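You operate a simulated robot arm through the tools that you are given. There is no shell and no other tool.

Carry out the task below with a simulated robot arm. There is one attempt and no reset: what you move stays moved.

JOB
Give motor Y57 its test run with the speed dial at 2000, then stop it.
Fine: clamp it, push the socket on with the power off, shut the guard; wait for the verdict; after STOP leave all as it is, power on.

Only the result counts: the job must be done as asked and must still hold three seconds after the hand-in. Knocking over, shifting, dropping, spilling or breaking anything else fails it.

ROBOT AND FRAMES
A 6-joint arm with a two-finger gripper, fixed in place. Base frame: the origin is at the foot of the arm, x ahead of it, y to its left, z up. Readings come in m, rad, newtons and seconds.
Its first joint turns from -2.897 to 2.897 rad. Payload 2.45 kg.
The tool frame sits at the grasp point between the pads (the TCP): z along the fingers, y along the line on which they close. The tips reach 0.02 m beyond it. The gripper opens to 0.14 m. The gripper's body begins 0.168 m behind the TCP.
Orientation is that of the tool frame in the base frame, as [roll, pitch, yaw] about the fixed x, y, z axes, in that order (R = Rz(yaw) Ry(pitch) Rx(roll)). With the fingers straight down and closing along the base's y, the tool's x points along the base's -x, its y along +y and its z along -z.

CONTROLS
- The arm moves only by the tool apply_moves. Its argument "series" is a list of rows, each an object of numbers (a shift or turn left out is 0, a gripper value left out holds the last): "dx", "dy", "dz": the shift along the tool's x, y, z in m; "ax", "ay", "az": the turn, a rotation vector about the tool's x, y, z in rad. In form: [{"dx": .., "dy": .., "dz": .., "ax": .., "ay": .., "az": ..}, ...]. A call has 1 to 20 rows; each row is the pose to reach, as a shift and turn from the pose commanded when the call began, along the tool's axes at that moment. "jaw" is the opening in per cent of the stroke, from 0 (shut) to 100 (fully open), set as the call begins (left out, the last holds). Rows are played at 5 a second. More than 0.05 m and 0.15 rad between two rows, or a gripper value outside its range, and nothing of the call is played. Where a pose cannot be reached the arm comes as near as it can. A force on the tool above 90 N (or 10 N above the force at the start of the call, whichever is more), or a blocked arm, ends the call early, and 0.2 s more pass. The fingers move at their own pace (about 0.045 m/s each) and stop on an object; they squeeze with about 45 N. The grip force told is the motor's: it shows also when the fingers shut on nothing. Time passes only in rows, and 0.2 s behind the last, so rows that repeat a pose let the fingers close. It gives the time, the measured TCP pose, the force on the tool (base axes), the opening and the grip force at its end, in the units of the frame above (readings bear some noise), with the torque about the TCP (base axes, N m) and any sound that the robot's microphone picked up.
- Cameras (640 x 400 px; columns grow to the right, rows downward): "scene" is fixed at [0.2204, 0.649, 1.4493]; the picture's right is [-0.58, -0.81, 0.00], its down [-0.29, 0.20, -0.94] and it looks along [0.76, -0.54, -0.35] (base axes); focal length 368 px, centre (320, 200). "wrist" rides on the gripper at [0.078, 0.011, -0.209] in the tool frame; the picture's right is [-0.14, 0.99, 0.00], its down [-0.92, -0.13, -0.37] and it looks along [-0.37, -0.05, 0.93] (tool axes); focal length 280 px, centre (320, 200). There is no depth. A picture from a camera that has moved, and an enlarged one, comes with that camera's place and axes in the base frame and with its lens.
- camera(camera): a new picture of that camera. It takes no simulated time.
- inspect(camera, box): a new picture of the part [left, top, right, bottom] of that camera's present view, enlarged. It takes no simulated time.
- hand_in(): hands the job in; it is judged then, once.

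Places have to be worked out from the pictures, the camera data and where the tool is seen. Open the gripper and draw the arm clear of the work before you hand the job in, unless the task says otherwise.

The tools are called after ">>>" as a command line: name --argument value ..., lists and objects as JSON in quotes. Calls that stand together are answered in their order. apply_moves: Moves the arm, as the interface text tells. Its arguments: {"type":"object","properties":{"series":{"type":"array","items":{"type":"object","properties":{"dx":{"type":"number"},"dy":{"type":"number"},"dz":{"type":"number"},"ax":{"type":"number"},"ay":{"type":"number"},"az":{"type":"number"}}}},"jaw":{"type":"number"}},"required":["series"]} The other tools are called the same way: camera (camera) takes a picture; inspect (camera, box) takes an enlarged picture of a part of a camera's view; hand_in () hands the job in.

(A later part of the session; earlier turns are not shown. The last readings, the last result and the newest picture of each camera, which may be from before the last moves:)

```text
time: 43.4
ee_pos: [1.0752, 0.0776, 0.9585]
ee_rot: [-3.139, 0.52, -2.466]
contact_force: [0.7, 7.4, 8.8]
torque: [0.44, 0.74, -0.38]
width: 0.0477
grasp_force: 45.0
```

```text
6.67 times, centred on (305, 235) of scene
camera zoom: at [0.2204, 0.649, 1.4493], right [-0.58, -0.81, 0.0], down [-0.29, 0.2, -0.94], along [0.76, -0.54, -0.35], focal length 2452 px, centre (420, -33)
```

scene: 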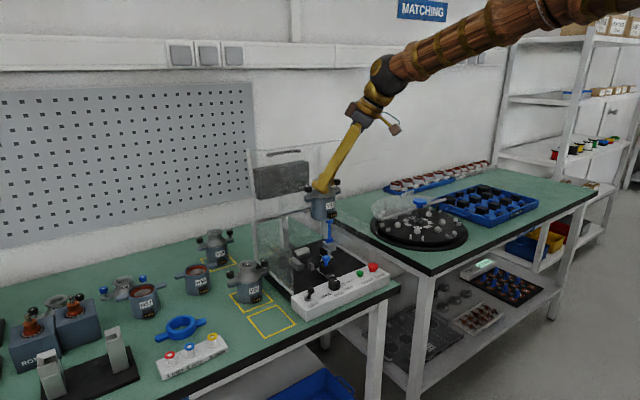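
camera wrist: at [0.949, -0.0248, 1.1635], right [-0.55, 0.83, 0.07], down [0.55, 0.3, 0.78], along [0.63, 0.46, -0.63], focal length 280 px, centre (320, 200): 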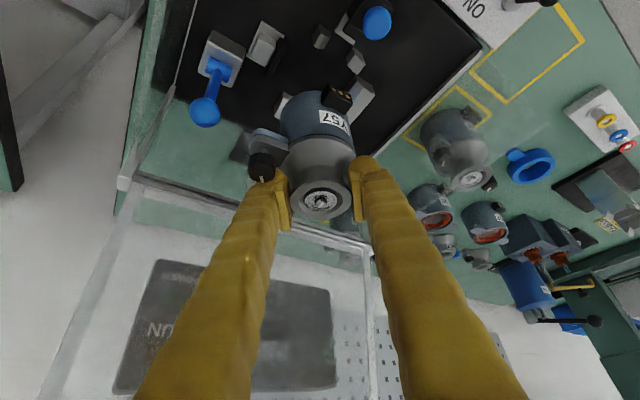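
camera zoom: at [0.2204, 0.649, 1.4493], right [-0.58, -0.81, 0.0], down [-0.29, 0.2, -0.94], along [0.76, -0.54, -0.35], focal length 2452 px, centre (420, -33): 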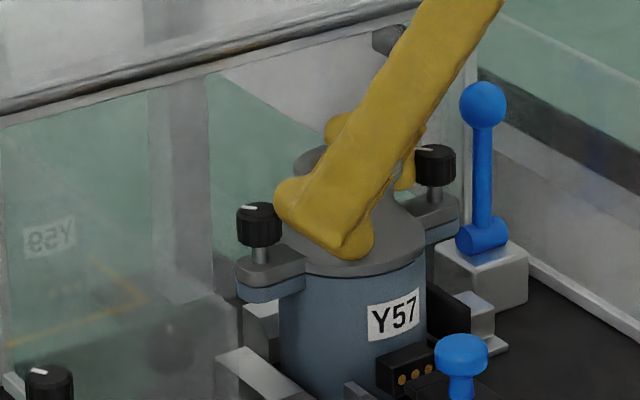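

The connector seems to be touching the −y peg (its centre is 1–2 mm low in y), so the motor is not quite down. I raise 4 mm and shift +1.4 mm in y.

>>> apply_moves --series '[{"dx": -0.001, "dz": -0.0017}, {"dx": -0.002, "dz": -0.0035}, {"dx": -0.0028, "dy": 0.0011, "dz": -0.0031}, {"dx": -0.0028, "dy": 0.0011, "dz": -0.0031}]'

>>> inspect --camera "wrist" --box '[300, 50, 370, 120]'

>>> inspect --camera "scene" --box '[285, 225, 335, 275]'

>>> inspect --camera "wrist" --box '[290, 160, 350, 220]'

```text
time: 44.4
ee_pos: [1.0762, 0.0789, 0.962]
ee_rot: [-3.141, 0.519, -2.465]
contact_force: [0.6, -0.2, -6.4]
torque: [-0.04, 0.0, 0.0]
width: 0.0474
grasp_force: 44.9
```

```text
5.71 times, centred on (335, 85) of wrist
camera zoom: at [0.935, -0.0213, 1.1048], right [-0.53, 0.85, 0.07], down [0.56, 0.29, 0.78], along [0.64, 0.45, -0.63], focal length 1602 px, centre (234, 857)
```

zoom: 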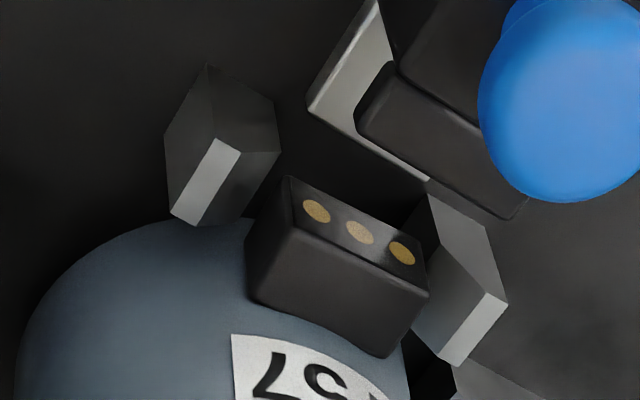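

```text
8.00 times, centred on (310, 250) of scene
camera zoom: at [0.2204, 0.649, 1.4493], right [-0.58, -0.81, 0.0], down [-0.29, 0.2, -0.94], along [0.76, -0.54, -0.35], focal length 2942 px, centre (400, -200)
```

zoom: 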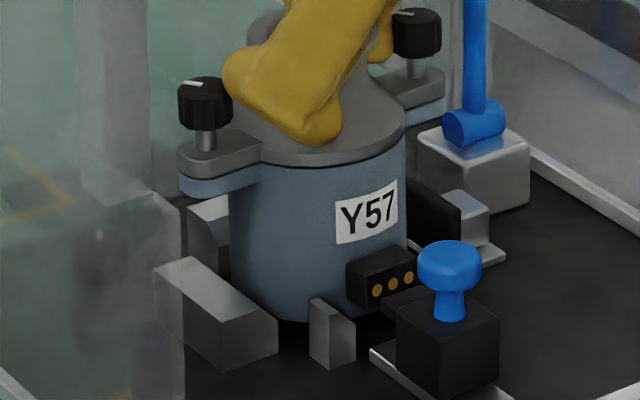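

```text
6.67 times, centred on (320, 190) of wrist
camera zoom: at [0.935, -0.0213, 1.1048], right [-0.53, 0.85, 0.07], down [0.56, 0.29, 0.78], along [0.64, 0.45, -0.63], focal length 1869 px, centre (320, 267)
```

zoom: 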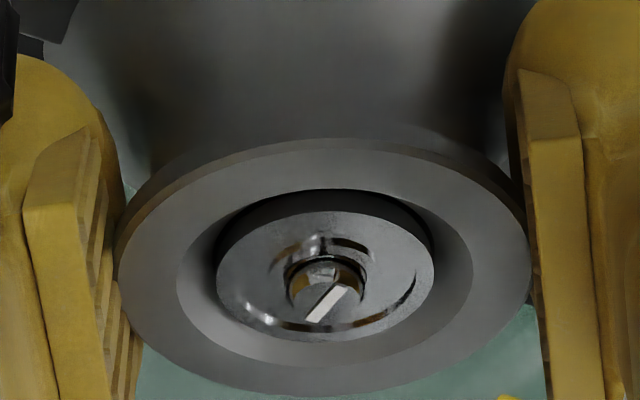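

Load hangs freely again and the connector is between the pegs. I lower in 2 mm steps, reading the force each time.

>>> apply_moves --series '[{"dx": 0.0005, "dz": 0.0009}, {"dx": 0.001, "dz": 0.0017}, {"dx": 0.001, "dz": 0.0017}]'

>>> apply_moves --series '[{"dx": 0.0005, "dz": 0.0009}, {"dx": 0.00075, "dz": 0.0013}, {"dx": 0.00075, "dz": 0.0013}]'

>>> apply_moves --series '[{"dx": 0.0005, "dz": 0.0009}, {"dx": 0.00075, "dz": 0.0013}, {"dx": 0.00075, "dz": 0.0013}]'

```text
time: 45.2
ee_pos: [1.076, 0.0777, 0.96]
ee_rot: [-3.142, 0.519, -2.467]
contact_force: [0.5, 0.0, -7.6]
torque: [-0.06, 0.01, 0.03]
width: 0.0472
grasp_force: 44.9
```

```text
time: 46.0
ee_pos: [1.0756, 0.0769, 0.9596]
ee_rot: [-3.141, 0.519, -2.467]
contact_force: [-0.2, 0.4, -7.1]
torque: [-0.02, 0.02, -0.03]
width: 0.0478
grasp_force: 44.5
```

```text
time: 46.8
ee_pos: [1.0746, 0.0799, 0.9563]
ee_rot: [3.141, 0.518, -2.465]
contact_force: [-0.4, 0.1, -7.1]
torque: [0.0, 0.0, 0.02]
width: 0.0474
grasp_force: 44.8
```

Already lower than last time without contact. I continue.

>>> apply_moves --series '[{"dx": 0.0005, "dz": 0.0009}, {"dx": 0.00075, "dz": 0.0013}, {"dx": 0.00075, "dz": 0.0013}]'

>>> apply_moves --series '[{"dx": 0.0005, "dz": 0.0009}, {"dx": 0.00075, "dz": 0.0013}, {"dx": 0.00075, "dz": 0.0013}]'

>>> inspect --camera "scene" --box '[285, 225, 335, 275]'

```text
time: 47.6
ee_pos: [1.0764, 0.0786, 0.9539]
ee_rot: [-3.141, 0.518, -2.466]
contact_force: [-0.4, 0.1, -4.7]
torque: [0.04, 0.01, -0.1]
width: 0.0475
grasp_force: 45.2
```

```text
time: 48.4
ee_pos: [1.0753, 0.0782, 0.9549]
ee_rot: [-3.14, 0.52, -2.465]
contact_force: [-3.9, 2.1, 16.0]
torque: [0.1, -0.31, -0.19]
width: 0.0474
grasp_force: 45.1
```

```text
8.00 times, centred on (310, 250) of scene
camera zoom: at [0.2204, 0.649, 1.4493], right [-0.58, -0.81, 0.0], down [-0.29, 0.2, -0.94], along [0.76, -0.54, -0.35], focal length 2942 px, centre (400, -200)
```

zoom: 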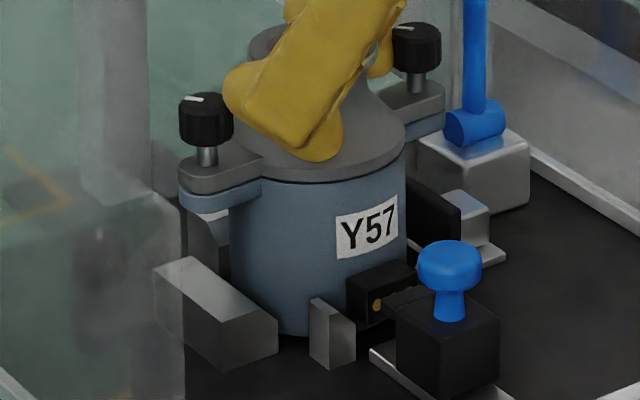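

It is now seated on the plate (weight fully supported, connector between the pegs at the expected height). I release the neck.

>>> apply_moves --series '[{"dx": -0.0003, "dz": -0.0005}, {"dx": -0.0003, "dz": -0.0005}, {"dx": -0.0003, "dz": -0.0005}, {"dx": -0.0003, "dz": -0.0005}]' --jaw 55

>>> inspect --camera "wrist" --box '[220, 20, 420, 220]'

>>> inspect --camera "scene" --box '[285, 225, 335, 275]'

```text
time: 49.4
ee_pos: [1.075, 0.0781, 0.9548]
ee_rot: [-3.142, 0.519, -2.464]
contact_force: [0.2, 0.9, -0.5]
torque: [0.03, 0.0, 0.02]
width: 0.0771
grasp_force: 0.0
```

```text
2.00 times, centred on (320, 120) of wrist
camera zoom: at [0.9349, -0.0214, 1.0974], right [-0.53, 0.85, 0.07], down [0.56, 0.29, 0.78], along [0.64, 0.45, -0.63], focal length 561 px, centre (320, 360)
```

zoom: 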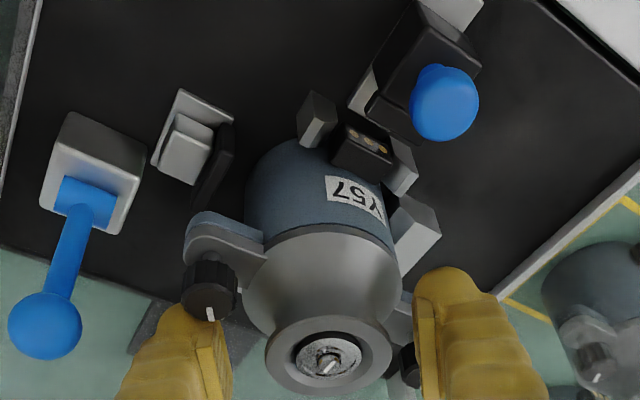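

```text
8.00 times, centred on (310, 250) of scene
camera zoom: at [0.2204, 0.649, 1.4493], right [-0.58, -0.81, 0.0], down [-0.29, 0.2, -0.94], along [0.76, -0.54, -0.35], focal length 2942 px, centre (400, -200)
```

zoom: 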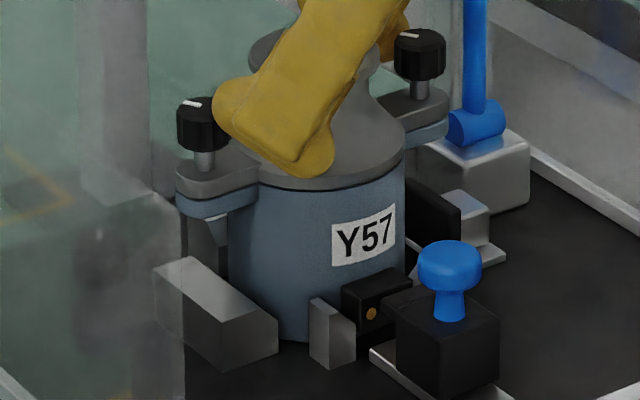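

Motor Y57 now rests in the seat. I lift the fingers straight off the neck, then pull back.

>>> apply_moves --series '[{"dx": -0.005, "dz": -0.0087}, {"dx": -0.0124, "dz": -0.0217}, {"dx": -0.0223, "dz": -0.0391}, {"dx": -0.0297, "dz": -0.0521}, {"dx": -0.0347, "dz": -0.0608}, {"dx": -0.0177, "dy": 0.0156, "dz": -0.0705}, {"dx": 0.0059, "dy": 0.0375, "dz": -0.084}, {"dx": 0.0331, "dy": 0.0625, "dz": -0.0994}, {"dx": 0.0331, "dy": 0.0625, "dz": -0.0994}]'

>>> camera --camera "wrist"

>>> inspect --camera "scene" --box '[265, 200, 345, 280]'

```text
time: 51.4
ee_pos: [0.9739, 0.0773, 1.0235]
ee_rot: [3.142, 0.517, -2.467]
contact_force: [-0.1, 0.4, -0.5]
torque: [0.0, 0.02, 0.0]
width: 0.0773
grasp_force: 0.1
```

```text
taken
camera wrist: at [0.8335, -0.0216, 1.1672], right [-0.53, 0.85, 0.07], down [0.56, 0.29, 0.78], along [0.64, 0.45, -0.63], focal length 280 px, centre (320, 200)
```

wrist: 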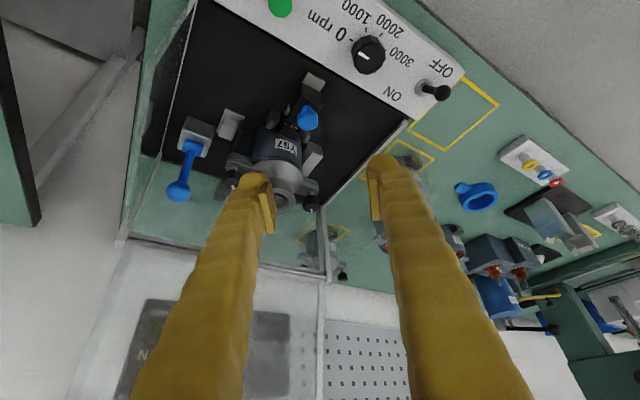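

```text
5.00 times, centred on (305, 240) of scene
camera zoom: at [0.2204, 0.649, 1.4493], right [-0.58, -0.81, 0.0], down [-0.29, 0.2, -0.94], along [0.76, -0.54, -0.35], focal length 1839 px, centre (395, 0)
```

zoom: 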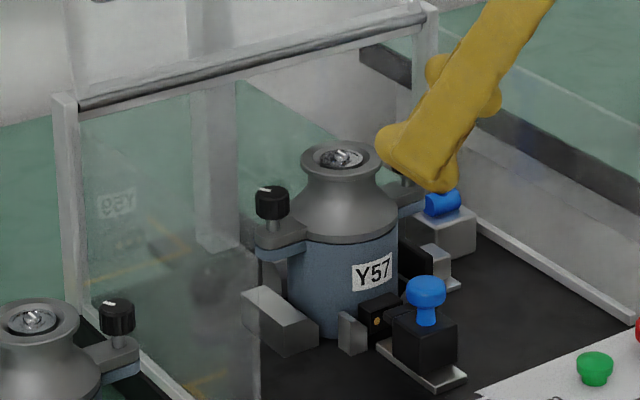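

The motor stands properly in its seat. For the clamp lever (ball at ≈(1.104, −0.019, 0.957), hub axis along y) I turn the tool back to yaw 0 while keeping the 30° tilt, and close the fingers.

>>> apply_moves --series '[{"dx": -0.0011, "dy": 0.0063, "dz": -0.0178, "ax": 0.0669, "az": 0.1174}, {"dx": -0.0023, "dy": 0.0125, "dz": -0.0355, "ax": 0.1338, "az": 0.2348}, {"dx": -0.0034, "dy": 0.0188, "dz": -0.0533, "ax": 0.2008, "az": 0.3522}, {"dx": -0.0046, "dy": 0.025, "dz": -0.071, "ax": 0.2677, "az": 0.4696}, {"dx": -0.0057, "dy": 0.0313, "dz": -0.0888, "ax": 0.3346, "az": 0.587}, {"dx": -0.0057, "dy": 0.0313, "dz": -0.0888, "ax": 0.3346, "az": 0.587}]' --jaw 0

>>> camera --camera "wrist"

>>> camera --camera "scene"

```text
time: 52.8
ee_pos: [0.9249, 0.0781, 1.1045]
ee_rot: [3.141, 0.518, 3.14]
contact_force: [0.7, 0.2, -0.2]
torque: [-0.02, 0.0, -0.03]
width: 0.0
grasp_force: 29.8
```

```text
taken
camera wrist: at [0.7539, 0.0883, 1.2479], right [0.12, 0.99, 0.07], down [0.62, -0.13, 0.78], along [0.78, -0.05, -0.63], focal length 280 px, centre (320, 200)
```

wrist: 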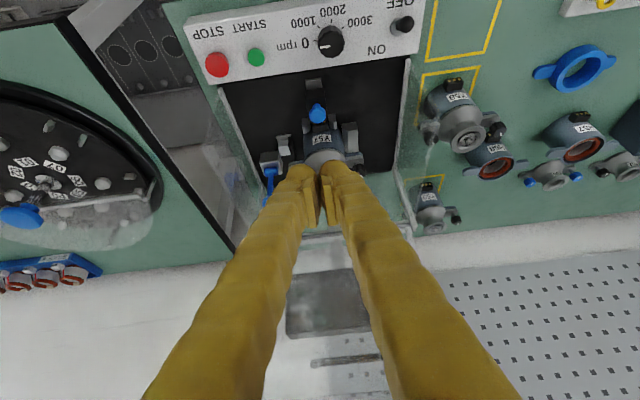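

```text
taken
```

scene: 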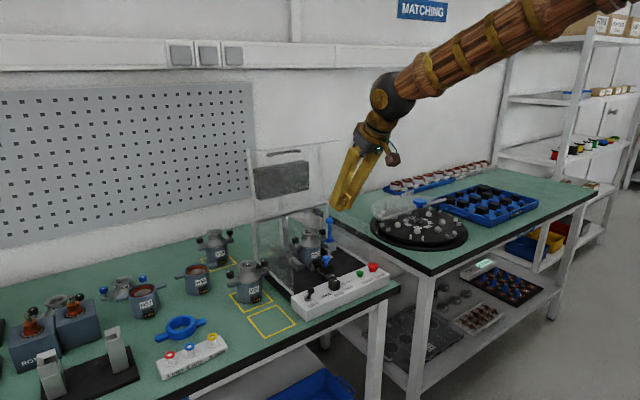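

Now at yaw 0 with 30° tilt. I zoom on the clamp to refine the lever position and check clearances to the side glass.

>>> inspect --camera "wrist" --box '[210, 80, 370, 220]'

>>> inspect --camera "scene" --box '[270, 190, 350, 270]'

```text
2.86 times, centred on (290, 150) of wrist
camera zoom: at [0.7539, 0.0883, 1.2479], right [0.12, 0.99, 0.07], down [0.62, -0.13, 0.78], along [0.78, -0.05, -0.63], focal length 801 px, centre (406, 343)
```

zoom: 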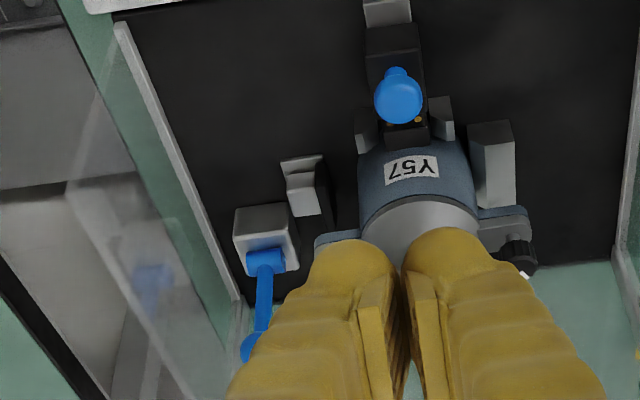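

```text
5.00 times, centred on (310, 230) of scene
camera zoom: at [0.2204, 0.649, 1.4493], right [-0.58, -0.81, 0.0], down [-0.29, 0.2, -0.94], along [0.76, -0.54, -0.35], focal length 1839 px, centre (370, 50)
```

zoom: 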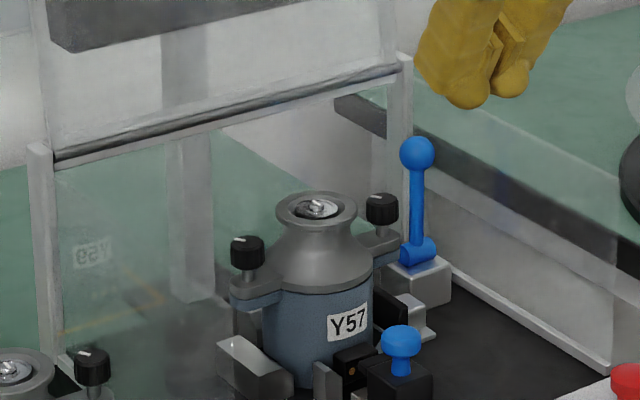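

Lever ball ≈(1.104, −0.019, 0.956), side glass at y≈−0.058. I reduce the tilt to 18°, open the jaw to ~35 mm and approach to a point up the tool axis from the ball.

>>> apply_moves --series '[{"dx": -0.0214, "dy": -0.0194, "dz": 0.0199, "ay": 0.041}, {"dx": -0.0427, "dy": -0.0388, "dz": 0.0398, "ay": 0.082}, {"dx": -0.0641, "dy": -0.0582, "dz": 0.0596, "ay": 0.122}, {"dx": -0.0854, "dy": -0.0776, "dz": 0.0795, "ay": 0.163}, {"dx": -0.1068, "dy": -0.097, "dz": 0.0994, "ay": 0.204}, {"dx": -0.1068, "dy": -0.097, "dz": 0.0994, "ay": 0.204}]' --jaw 25

>>> camera --camera "wrist"

>>> inspect --camera "wrist" --box '[260, 120, 380, 240]'

>>> inspect --camera "scene" --box '[270, 120, 390, 260]'

```text
time: 54.2
ee_pos: [1.0673, -0.0191, 1.0711]
ee_rot: [-3.141, 0.315, 3.141]
contact_force: [0.0, 0.7, 1.0]
torque: [0.02, 0.01, -0.01]
width: 0.035
grasp_force: 0.1
```

```text
taken
camera wrist: at [0.9294, -0.0092, 1.2462], right [0.13, 0.99, 0.04], down [0.76, -0.13, 0.64], along [0.64, -0.05, -0.77], focal length 280 px, centre (320, 200)
```

wrist: 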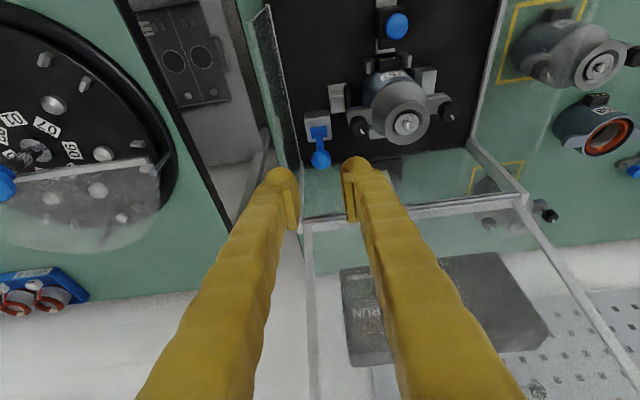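

```text
3.33 times, centred on (320, 180) of wrist
camera zoom: at [0.9294, -0.0092, 1.2462], right [0.13, 0.99, 0.04], down [0.76, -0.13, 0.64], along [0.64, -0.05, -0.77], focal length 935 px, centre (320, 267)
```

zoom: 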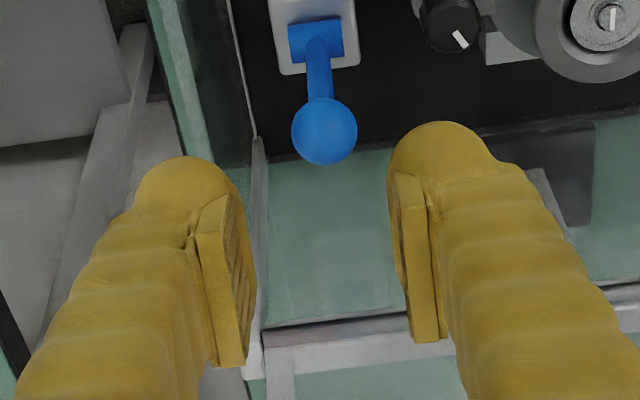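

```text
2.86 times, centred on (330, 190) of scene
camera zoom: at [0.2204, 0.649, 1.4493], right [-0.58, -0.81, 0.0], down [-0.29, 0.2, -0.94], along [0.76, -0.54, -0.35], focal length 1051 px, centre (291, 229)
```

zoom: 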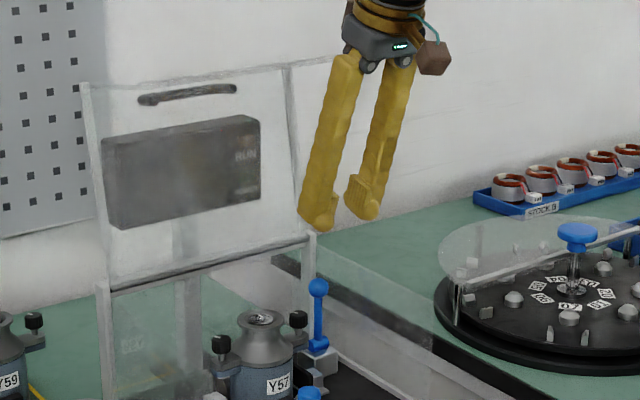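

Ball is at (1.106, −0.018) between the fingers. I advance along the tool axis in two steps, checking contact forces.

>>> apply_moves --series '[{"dz": 0.02}, {"dz": 0.04}, {"dz": 0.06}, {"dz": 0.08}, {"dz": 0.08}]'

>>> inspect --camera "wrist" --box '[240, 120, 400, 260]'

>>> inspect --camera "scene" --box '[280, 170, 370, 260]'

```text
time: 55.4
ee_pos: [1.0935, -0.0189, 0.9969]
ee_rot: [3.141, 0.319, -3.141]
contact_force: [-11.5, 9.3, 43.4]
torque: [-1.39, 0.62, -0.58]
width: 0.0309
grasp_force: 0.0
```

```text
2.86 times, centred on (320, 190) of wrist
camera zoom: at [0.9536, -0.0084, 1.1725], right [0.13, 0.99, 0.04], down [0.76, -0.13, 0.64], along [0.64, -0.05, -0.77], focal length 801 px, centre (320, 229)
```

zoom: 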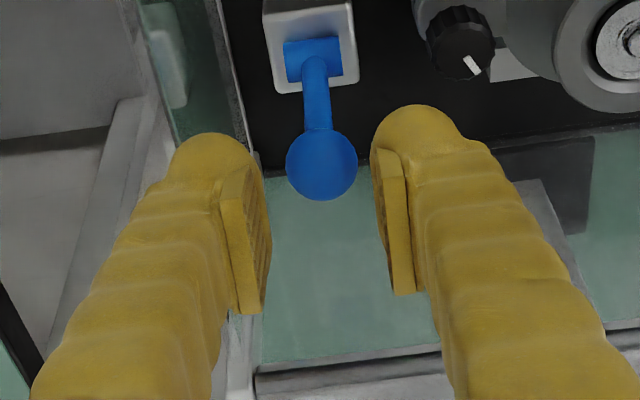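

```text
4.44 times, centred on (325, 215) of scene
camera zoom: at [0.2204, 0.649, 1.4493], right [-0.58, -0.81, 0.0], down [-0.29, 0.2, -0.94], along [0.76, -0.54, -0.35], focal length 1634 px, centre (298, 133)
```

zoom: 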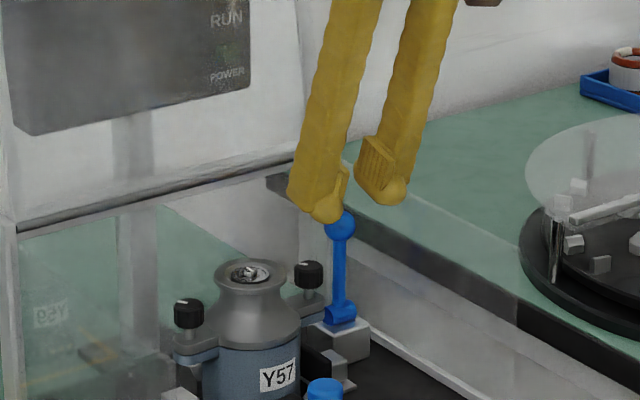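

The −y finger touched the top edge of the side glass (43 N up). I back off immediately along the tool axis.

>>> apply_moves --series '[{"dz": -0.01}, {"dz": -0.03}, {"dz": -0.06}, {"dz": -0.06}]'

>>> inspect --camera "wrist" --box '[240, 60, 440, 220]'

>>> inspect --camera "scene" --box '[250, 180, 370, 290]'

```text
time: 56.4
ee_pos: [1.0733, -0.0189, 1.0514]
ee_rot: [-3.141, 0.314, 3.139]
contact_force: [0.5, 0.3, -1.0]
torque: [-0.02, 0.0, -0.01]
width: 0.0348
grasp_force: 0.1
```

```text
2.50 times, centred on (340, 140) of wrist
camera zoom: at [0.9343, -0.009, 1.2262], right [0.13, 0.99, 0.04], down [0.76, -0.13, 0.64], along [0.64, -0.05, -0.77], focal length 701 px, centre (270, 350)
```

zoom: 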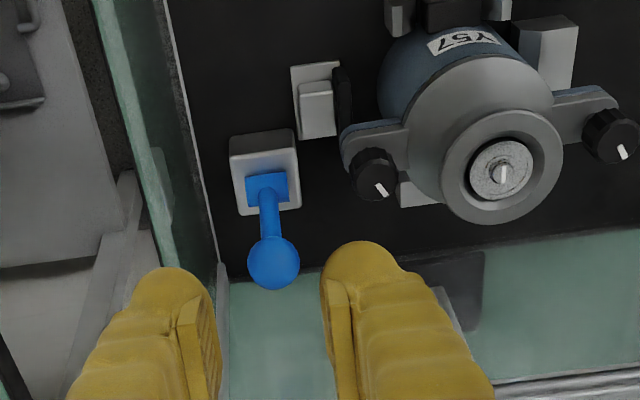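

```text
3.64 times, centred on (310, 235) of scene
camera zoom: at [0.2204, 0.649, 1.4493], right [-0.58, -0.81, 0.0], down [-0.29, 0.2, -0.94], along [0.76, -0.54, -0.35], focal length 1337 px, centre (356, 73)
```

zoom: 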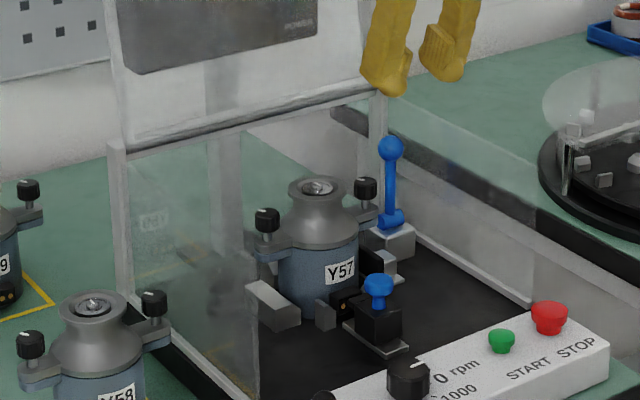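

No damage; there isn't room for open fingers beside the glass there. I'll instead use closed fingers to hook the ball from behind and pull it toward −x; first tilt to 30° and close the jaw.

>>> apply_moves --series '[{"ay": -0.07}, {"ay": -0.14}, {"ay": -0.209}, {"ay": -0.209}, {"ay": -0.209}]' --jaw 0

>>> camera --camera "wrist"

>>> inspect --camera "scene" --box '[240, 100, 400, 260]'

```text
time: 57.6
ee_pos: [1.0736, -0.019, 1.0512]
ee_rot: [-3.141, 0.526, 3.139]
contact_force: [0.3, -0.3, -0.4]
torque: [-0.01, -0.02, -0.03]
width: 0.0001
grasp_force: 29.1
```

```text
taken
camera wrist: at [0.9012, -0.0088, 1.1935], right [0.12, 0.99, 0.07], down [0.61, -0.13, 0.78], along [0.78, -0.05, -0.62], focal length 280 px, centre (320, 200)
```

wrist: 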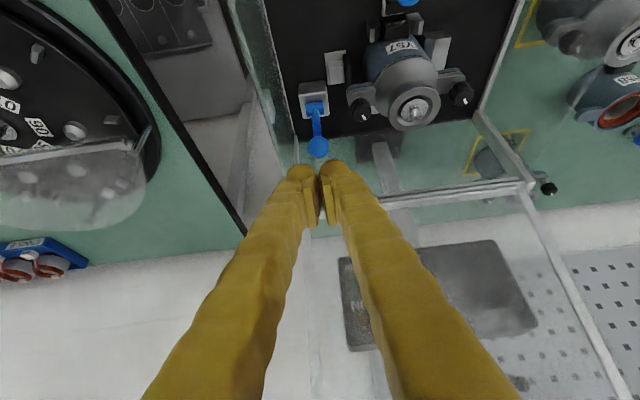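

```text
2.50 times, centred on (320, 180) of scene
camera zoom: at [0.2204, 0.649, 1.4493], right [-0.58, -0.81, 0.0], down [-0.29, 0.2, -0.94], along [0.76, -0.54, -0.35], focal length 919 px, centre (320, 250)
```

zoom: 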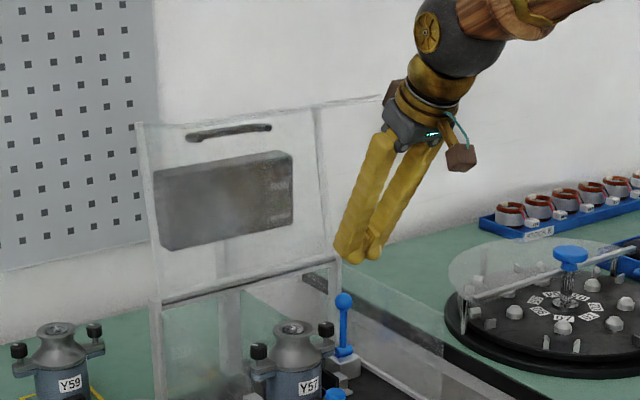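

Clear of everything. I move over and behind the ball (TCP ≈(1.125, −0.0185, 1.006)).

>>> apply_moves --series '[{"dx": -0.0055, "dz": 0.0162}, {"dx": -0.0109, "dz": 0.0325}, {"dx": -0.0164, "dy": 0.0005, "dz": 0.0487}, {"dx": -0.0218, "dy": 0.0005, "dz": 0.0649}, {"dx": -0.0218, "dy": 0.0005, "dz": 0.0649}]'

>>> inspect --camera "wrist" --box '[240, 100, 400, 240]'

>>> inspect --camera "scene" --box '[290, 180, 370, 260]'

```text
time: 58.8
ee_pos: [1.1246, -0.0172, 1.0051]
ee_rot: [-3.141, 0.524, 3.139]
contact_force: [-0.1, 0.5, -0.3]
torque: [0.0, 0.0, 0.02]
width: 0.0
grasp_force: 30.1
```

```text
2.86 times, centred on (320, 170) of wrist
camera zoom: at [0.9525, -0.008, 1.1484], right [0.12, 0.99, 0.07], down [0.61, -0.13, 0.78], along [0.78, -0.05, -0.62], focal length 801 px, centre (320, 286)
```

zoom: 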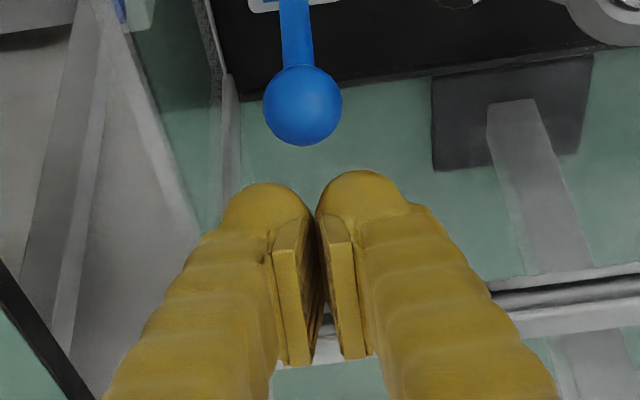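

```text
5.00 times, centred on (330, 220) of scene
camera zoom: at [0.2204, 0.649, 1.4493], right [-0.58, -0.81, 0.0], down [-0.29, 0.2, -0.94], along [0.76, -0.54, -0.35], focal length 1839 px, centre (270, 100)
```

zoom: 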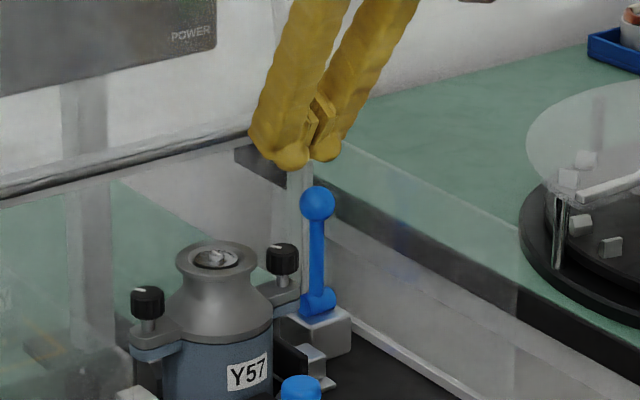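

The ball is directly in front of the finger line. I lower behind it to z≈0.983.

>>> apply_moves --series '[{"dx": -0.001, "dz": 0.005}, {"dx": 0.0026, "dz": 0.0143}, {"dx": 0.0062, "dz": 0.0235}, {"dx": 0.0062, "dz": 0.0235}]'

>>> inspect --camera "wrist" --box '[240, 100, 400, 240]'

>>> inspect --camera "scene" --box '[290, 180, 370, 260]'

```text
time: 59.8
ee_pos: [1.1315, -0.0191, 0.9824]
ee_rot: [3.141, 0.524, 3.141]
contact_force: [-0.2, -0.4, 0.4]
torque: [0.03, -0.01, -0.01]
width: 0.0
grasp_force: 29.0
```

```text
2.86 times, centred on (320, 170) of wrist
camera zoom: at [0.9588, -0.0082, 1.1251], right [0.12, 0.99, 0.07], down [0.61, -0.13, 0.78], along [0.78, -0.05, -0.62], focal length 801 px, centre (320, 286)
```

zoom: 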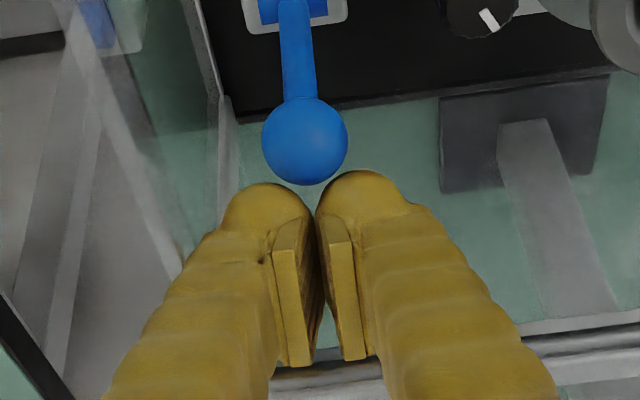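

```text
5.00 times, centred on (330, 220) of scene
camera zoom: at [0.2204, 0.649, 1.4493], right [-0.58, -0.81, 0.0], down [-0.29, 0.2, -0.94], along [0.76, -0.54, -0.35], focal length 1839 px, centre (270, 100)
```

zoom: 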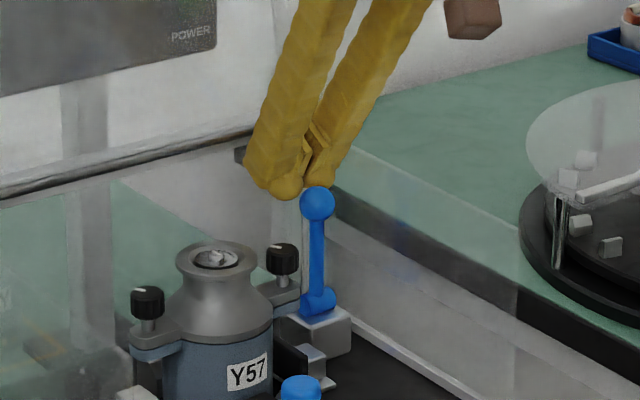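

No contact yet, fingertips are just behind and above the ball. I pull toward −x by 15 mm and watch the reaction.

>>> apply_moves --series '[{"dx": 0.0043, "dz": -0.0025}, {"dx": 0.0087, "dz": -0.005}, {"dx": 0.013, "dz": -0.0075}, {"dx": 0.013, "dz": -0.0075}]'

>>> inspect --camera "scene" --box '[290, 180, 370, 260]'

>>> inspect --camera "wrist" --box '[240, 100, 400, 240]'

```text
time: 60.8
ee_pos: [1.1157, -0.0187, 0.9816]
ee_rot: [3.141, 0.525, 3.14]
contact_force: [0.6, -0.1, 0.4]
torque: [0.01, -0.05, -0.03]
width: 0.0
grasp_force: 29.2
```

```text
5.00 times, centred on (330, 220) of scene
camera zoom: at [0.2204, 0.649, 1.4493], right [-0.58, -0.81, 0.0], down [-0.29, 0.2, -0.94], along [0.76, -0.54, -0.35], focal length 1839 px, centre (270, 100)
```

zoom: 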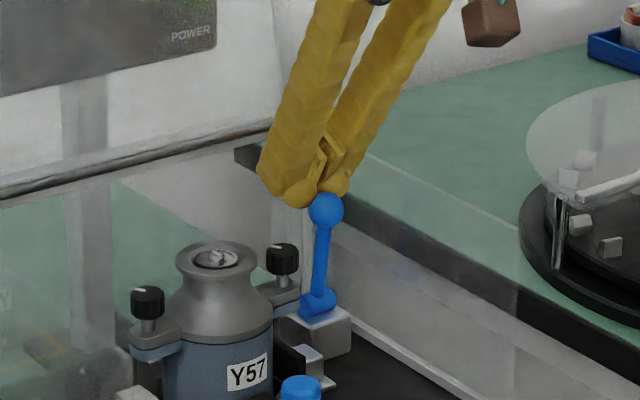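

```text
2.86 times, centred on (320, 170) of wrist
camera zoom: at [0.9441, -0.0086, 1.1247], right [0.12, 0.99, 0.07], down [0.61, -0.13, 0.78], along [0.78, -0.05, -0.62], focal length 801 px, centre (320, 286)
```

zoom: 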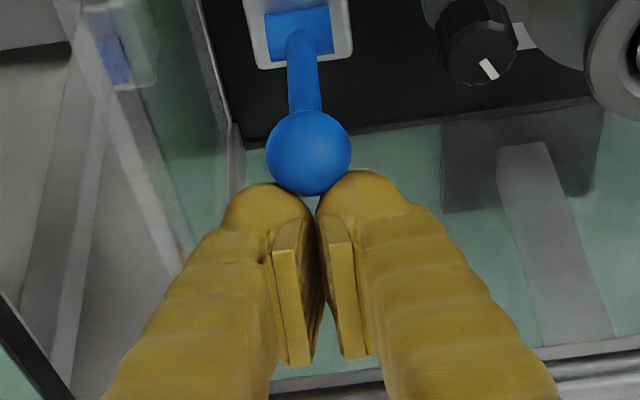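

The lever yields easily toward −x, so that is the clamping direction. I follow its arc down to about 50°.

>>> apply_moves --series '[{"dx": 0.0071, "dz": -0.002}, {"dx": 0.0142, "dz": -0.0039}, {"dx": 0.0238, "dz": -0.0054}, {"dx": 0.0335, "dz": -0.0068}, {"dx": 0.0434, "dz": -0.0066}, {"dx": 0.0533, "dz": -0.0063}, {"dx": 0.0533, "dz": -0.0063}]'

>>> inspect --camera "scene" --box '[290, 180, 370, 260]'

>>> inspect --camera "wrist" --box '[240, 60, 400, 220]'

```text
time: 62.4
ee_pos: [1.067, -0.019, 0.9609]
ee_rot: [-3.141, 0.525, 3.141]
contact_force: [-0.3, -0.5, -0.4]
torque: [-0.02, -0.01, 0.03]
width: 0.0
grasp_force: 29.6
```

```text
5.00 times, centred on (330, 220) of scene
camera zoom: at [0.2204, 0.649, 1.4493], right [-0.58, -0.81, 0.0], down [-0.29, 0.2, -0.94], along [0.76, -0.54, -0.35], focal length 1839 px, centre (270, 100)
```

zoom: 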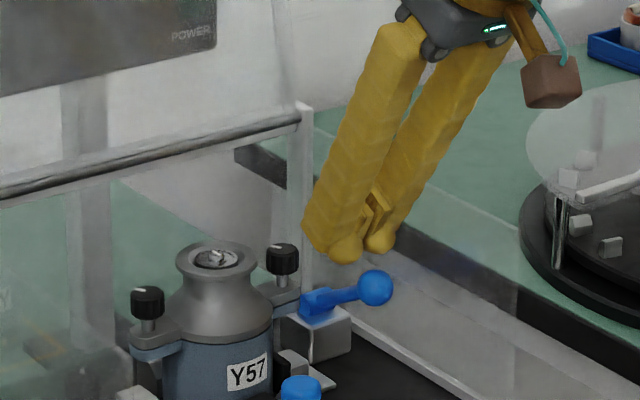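

```text
2.50 times, centred on (320, 140) of wrist
camera zoom: at [0.8946, -0.0084, 1.1037], right [0.12, 0.99, 0.07], down [0.61, -0.13, 0.78], along [0.78, -0.05, -0.62], focal length 701 px, centre (320, 350)
```

zoom: 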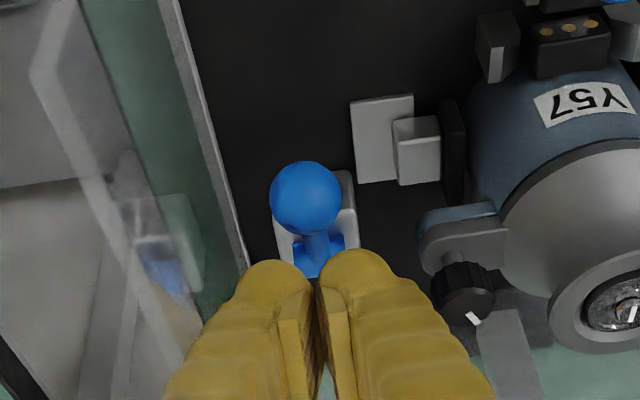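

The lever went over to about 60° and the pad moved toward the motor. I now press the ball further down from above.

>>> apply_moves --series '[{"dx": 0.009, "dz": -0.0064}, {"dx": 0.018, "dz": -0.0127}, {"dx": 0.0247, "dz": -0.0062}, {"dx": 0.0314, "dz": 0.0004}, {"dx": 0.0314, "dz": 0.0004}]'

>>> inspect --camera "scene" --box '[290, 190, 370, 270]'

>>> inspect --camera "wrist" --box '[240, 60, 400, 220]'

```text
time: 63.6
ee_pos: [1.0414, -0.0177, 0.9535]
ee_rot: [-3.141, 0.533, 3.139]
contact_force: [-18.2, 2.3, 81.0]
torque: [0.58, 0.26, -0.43]
width: 0.0057
grasp_force: 29.7
```

```text
5.00 times, centred on (330, 230) of scene
camera zoom: at [0.2204, 0.649, 1.4493], right [-0.58, -0.81, 0.0], down [-0.29, 0.2, -0.94], along [0.76, -0.54, -0.35], focal length 1839 px, centre (270, 50)
```

zoom: 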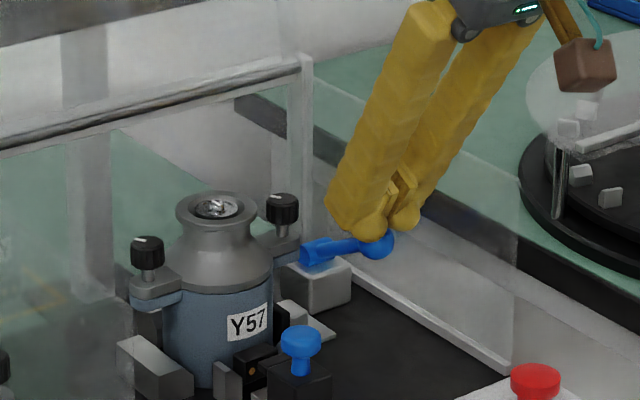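

```text
2.50 times, centred on (320, 140) of wrist
camera zoom: at [0.868, -0.0081, 1.093], right [0.12, 0.99, 0.07], down [0.61, -0.13, 0.79], along [0.79, -0.05, -0.62], focal length 701 px, centre (320, 350)
```

zoom: 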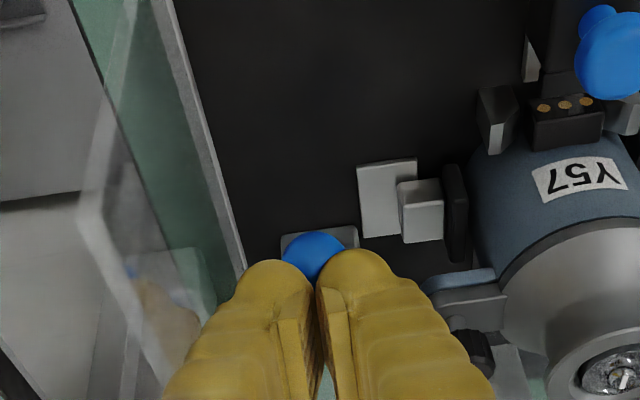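

Strong resistance (81 N): the lever is at its stop. I back off upward right away and inspect the clamp.

>>> apply_moves --series '[{"dx": -0.005, "dz": -0.0087}, {"dx": -0.0125, "dz": -0.0217}, {"dx": -0.025, "dz": -0.0433}, {"dx": -0.025, "dz": -0.0433}]'

>>> inspect --camera "scene" --box '[290, 190, 370, 270]'

>>> inspect --camera "wrist" --box '[230, 60, 430, 220]'

```text
time: 64.6
ee_pos: [1.0391, -0.017, 0.9951]
ee_rot: [3.139, 0.523, 3.14]
contact_force: [-0.9, 1.3, 0.4]
torque: [0.0, 0.03, -0.02]
width: 0.0001
grasp_force: 29.8
```

```text
5.00 times, centred on (330, 230) of scene
camera zoom: at [0.2204, 0.649, 1.4493], right [-0.58, -0.81, 0.0], down [-0.29, 0.2, -0.94], along [0.76, -0.54, -0.35], focal length 1839 px, centre (270, 50)
```

zoom: 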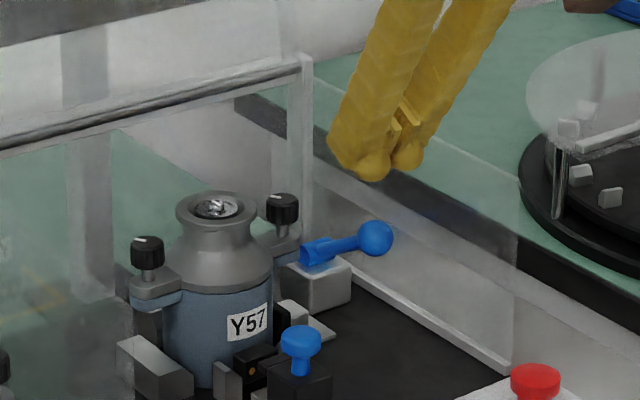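

```text
2.50 times, centred on (330, 140) of wrist
camera zoom: at [0.8675, -0.0079, 1.1375], right [0.12, 0.99, 0.07], down [0.61, -0.13, 0.78], along [0.78, -0.05, -0.62], focal length 701 px, centre (295, 350)
```

zoom: 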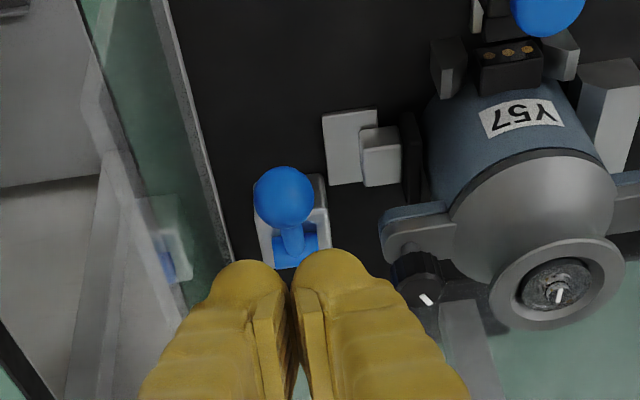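

The lever rests at about 60° (same place before and after my push, so that's its closed end stop). I zoom in on the pad and motor to verify it is actually clamped.

>>> inspect --camera "scene" --box '[295, 225, 335, 265]'

>>> inspect --camera "wrist" --box '[310, 70, 410, 150]'

```text
10.00 times, centred on (315, 245) of scene
camera zoom: at [0.2204, 0.649, 1.4493], right [-0.58, -0.81, 0.0], down [-0.29, 0.2, -0.94], along [0.76, -0.54, -0.35], focal length 3677 px, centre (370, -250)
```

zoom: 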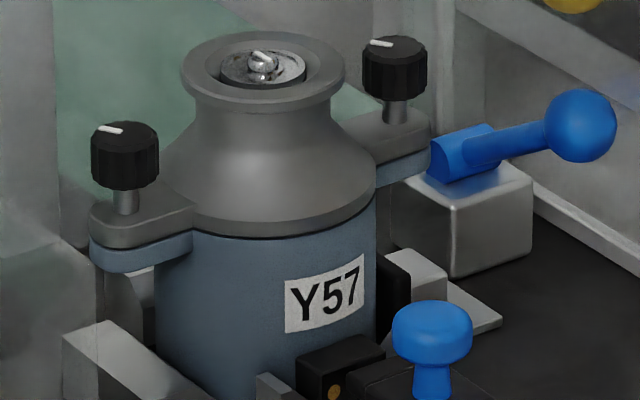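

```text
5.00 times, centred on (360, 110) of wrist
camera zoom: at [0.8675, -0.0079, 1.1375], right [0.12, 0.99, 0.07], down [0.61, -0.13, 0.78], along [0.78, -0.05, -0.62], focal length 1402 px, centre (120, 650)
```

zoom: 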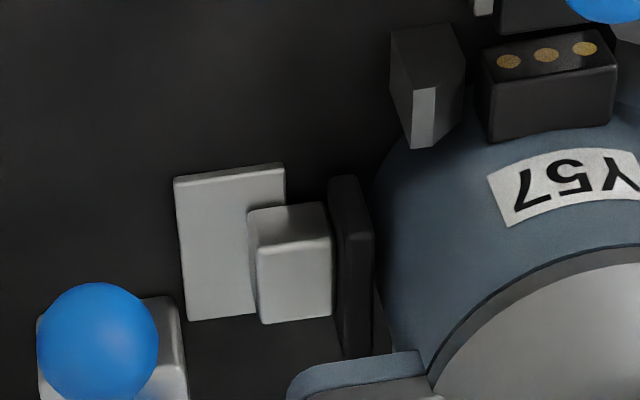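

The pad is pressed against Y57's body: clamped. Power toggle is still OFF, so next is the socket: I move the closed fingers over to behind its blue knob at ≈(0.990, 0.079, 0.907).

>>> apply_moves --series '[{"dx": 0.0051, "dz": -0.0312}, {"dx": 0.0223, "dy": 0.0245, "dz": -0.0411}, {"dx": 0.0396, "dy": 0.049, "dz": -0.0511}, {"dx": 0.0568, "dy": 0.0734, "dz": -0.061}, {"dx": 0.0741, "dy": 0.0979, "dz": -0.071}, {"dx": 0.0741, "dy": 0.0979, "dz": -0.071}]'

>>> camera --camera "wrist"

>>> inspect --camera "wrist" --box '[260, 60, 380, 180]'

>>> inspect --camera "scene" --box '[280, 200, 380, 300]'

```text
time: 66.0
ee_pos: [0.9397, 0.0808, 1.0202]
ee_rot: [3.141, 0.523, -3.141]
contact_force: [-0.5, -0.6, 0.2]
torque: [-0.03, 0.0, 0.02]
width: 0.0003
grasp_force: 29.7
```

```text
taken
camera wrist: at [0.7672, 0.0904, 1.1623], right [0.12, 0.99, 0.07], down [0.61, -0.13, 0.78], along [0.78, -0.05, -0.62], focal length 280 px, centre (320, 200)
```

wrist: 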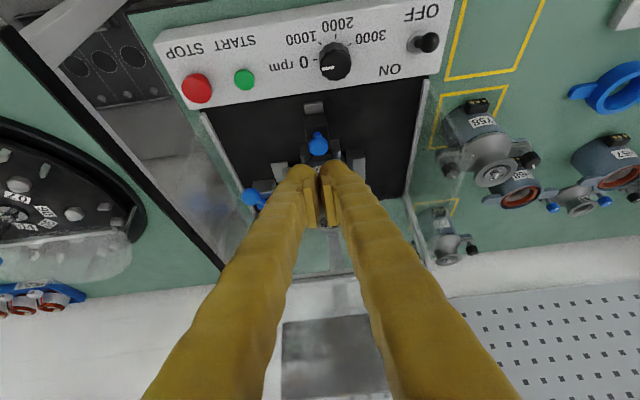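

```text
3.33 times, centred on (320, 120) of wrist
camera zoom: at [0.7672, 0.0904, 1.1623], right [0.12, 0.99, 0.07], down [0.61, -0.13, 0.78], along [0.78, -0.05, -0.62], focal length 935 px, centre (320, 467)
```

zoom: 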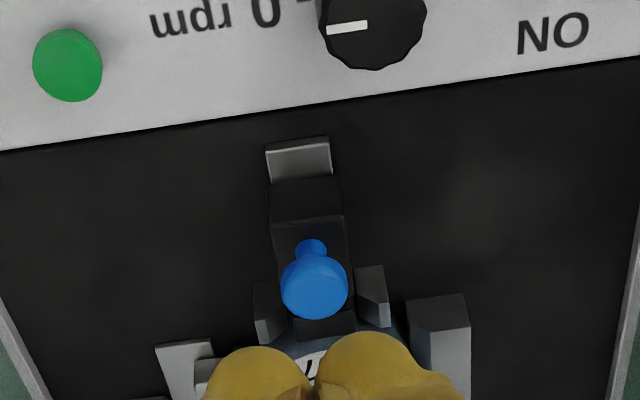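

```text
4.00 times, centred on (330, 250) of scene
camera zoom: at [0.2204, 0.649, 1.4493], right [-0.58, -0.81, 0.0], down [-0.29, 0.2, -0.94], along [0.76, -0.54, -0.35], focal length 1471 px, centre (280, 0)
```

zoom: 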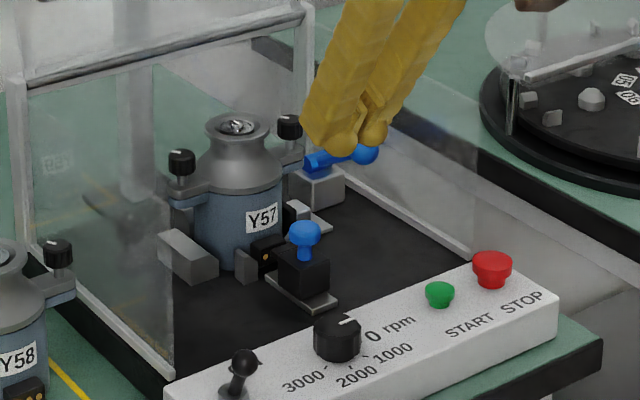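

Knob measured at (0.988, 0.0795). I lower the closed fingers just behind it (−x side), to z≈0.910.

>>> apply_moves --series '[{"dx": 0.0145, "dz": 0.0235}, {"dx": 0.029, "dz": 0.047}, {"dx": 0.0435, "dz": 0.0704}, {"dx": 0.052, "dz": 0.0842}, {"dx": 0.058, "dz": 0.0939}, {"dx": 0.058, "dz": 0.0939}]'

>>> camera --camera "wrist"

>>> inspect --camera "scene" --box '[290, 220, 360, 290]'

```text
time: 67.4
ee_pos: [0.937, 0.0799, 0.9096]
ee_rot: [-3.141, 0.523, 3.141]
contact_force: [0.3, 0.2, 0.1]
torque: [0.0, 0.04, -0.03]
width: 0.0001
grasp_force: 29.7
```

```text
taken
camera wrist: at [0.7649, 0.0901, 1.0516], right [0.12, 0.99, 0.07], down [0.61, -0.13, 0.78], along [0.78, -0.05, -0.62], focal length 280 px, centre (320, 200)
```

wrist: 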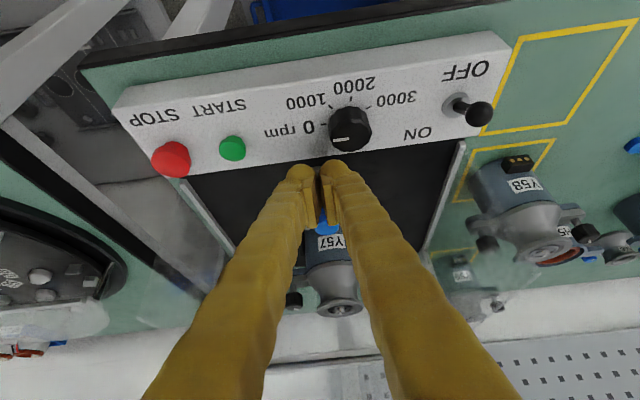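

```text
5.71 times, centred on (325, 255) of scene
camera zoom: at [0.2204, 0.649, 1.4493], right [-0.58, -0.81, 0.0], down [-0.29, 0.2, -0.94], along [0.76, -0.54, -0.35], focal length 2101 px, centre (291, -114)
```

zoom: 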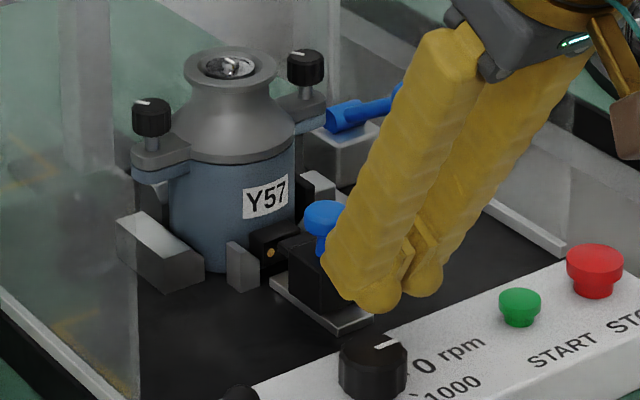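

Fingers are behind the knob with no contact. I push toward +x in small steps and watch the force.

>>> apply_moves --series '[{"dx": -0.0043, "dz": 0.0025}, {"dx": -0.0087, "dz": 0.005}, {"dx": -0.013, "dz": 0.0075}, {"dx": -0.0173, "dz": 0.01}, {"dx": -0.0173, "dz": 0.01}]'

>>> inspect --camera "scene" --box '[290, 220, 360, 290]'

```text
time: 68.6
ee_pos: [0.9576, 0.0792, 0.91]
ee_rot: [-3.14, 0.523, -3.141]
contact_force: [0.2, -0.9, 0.1]
torque: [0.01, -0.05, -0.01]
width: 0.0
grasp_force: 29.6
```

```text
5.71 times, centred on (325, 255) of scene
camera zoom: at [0.2204, 0.649, 1.4493], right [-0.58, -0.81, 0.0], down [-0.29, 0.2, -0.94], along [0.76, -0.54, -0.35], focal length 2101 px, centre (291, -114)
```

zoom: 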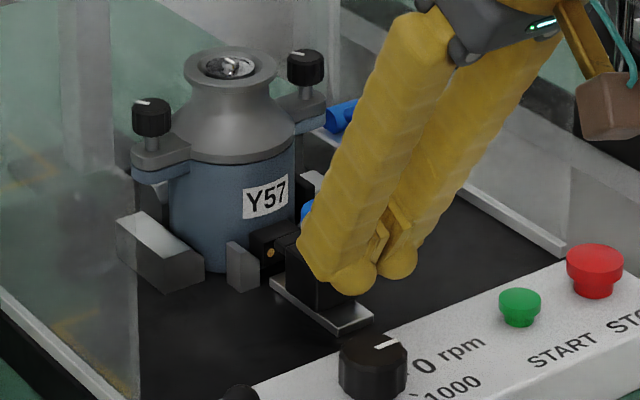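

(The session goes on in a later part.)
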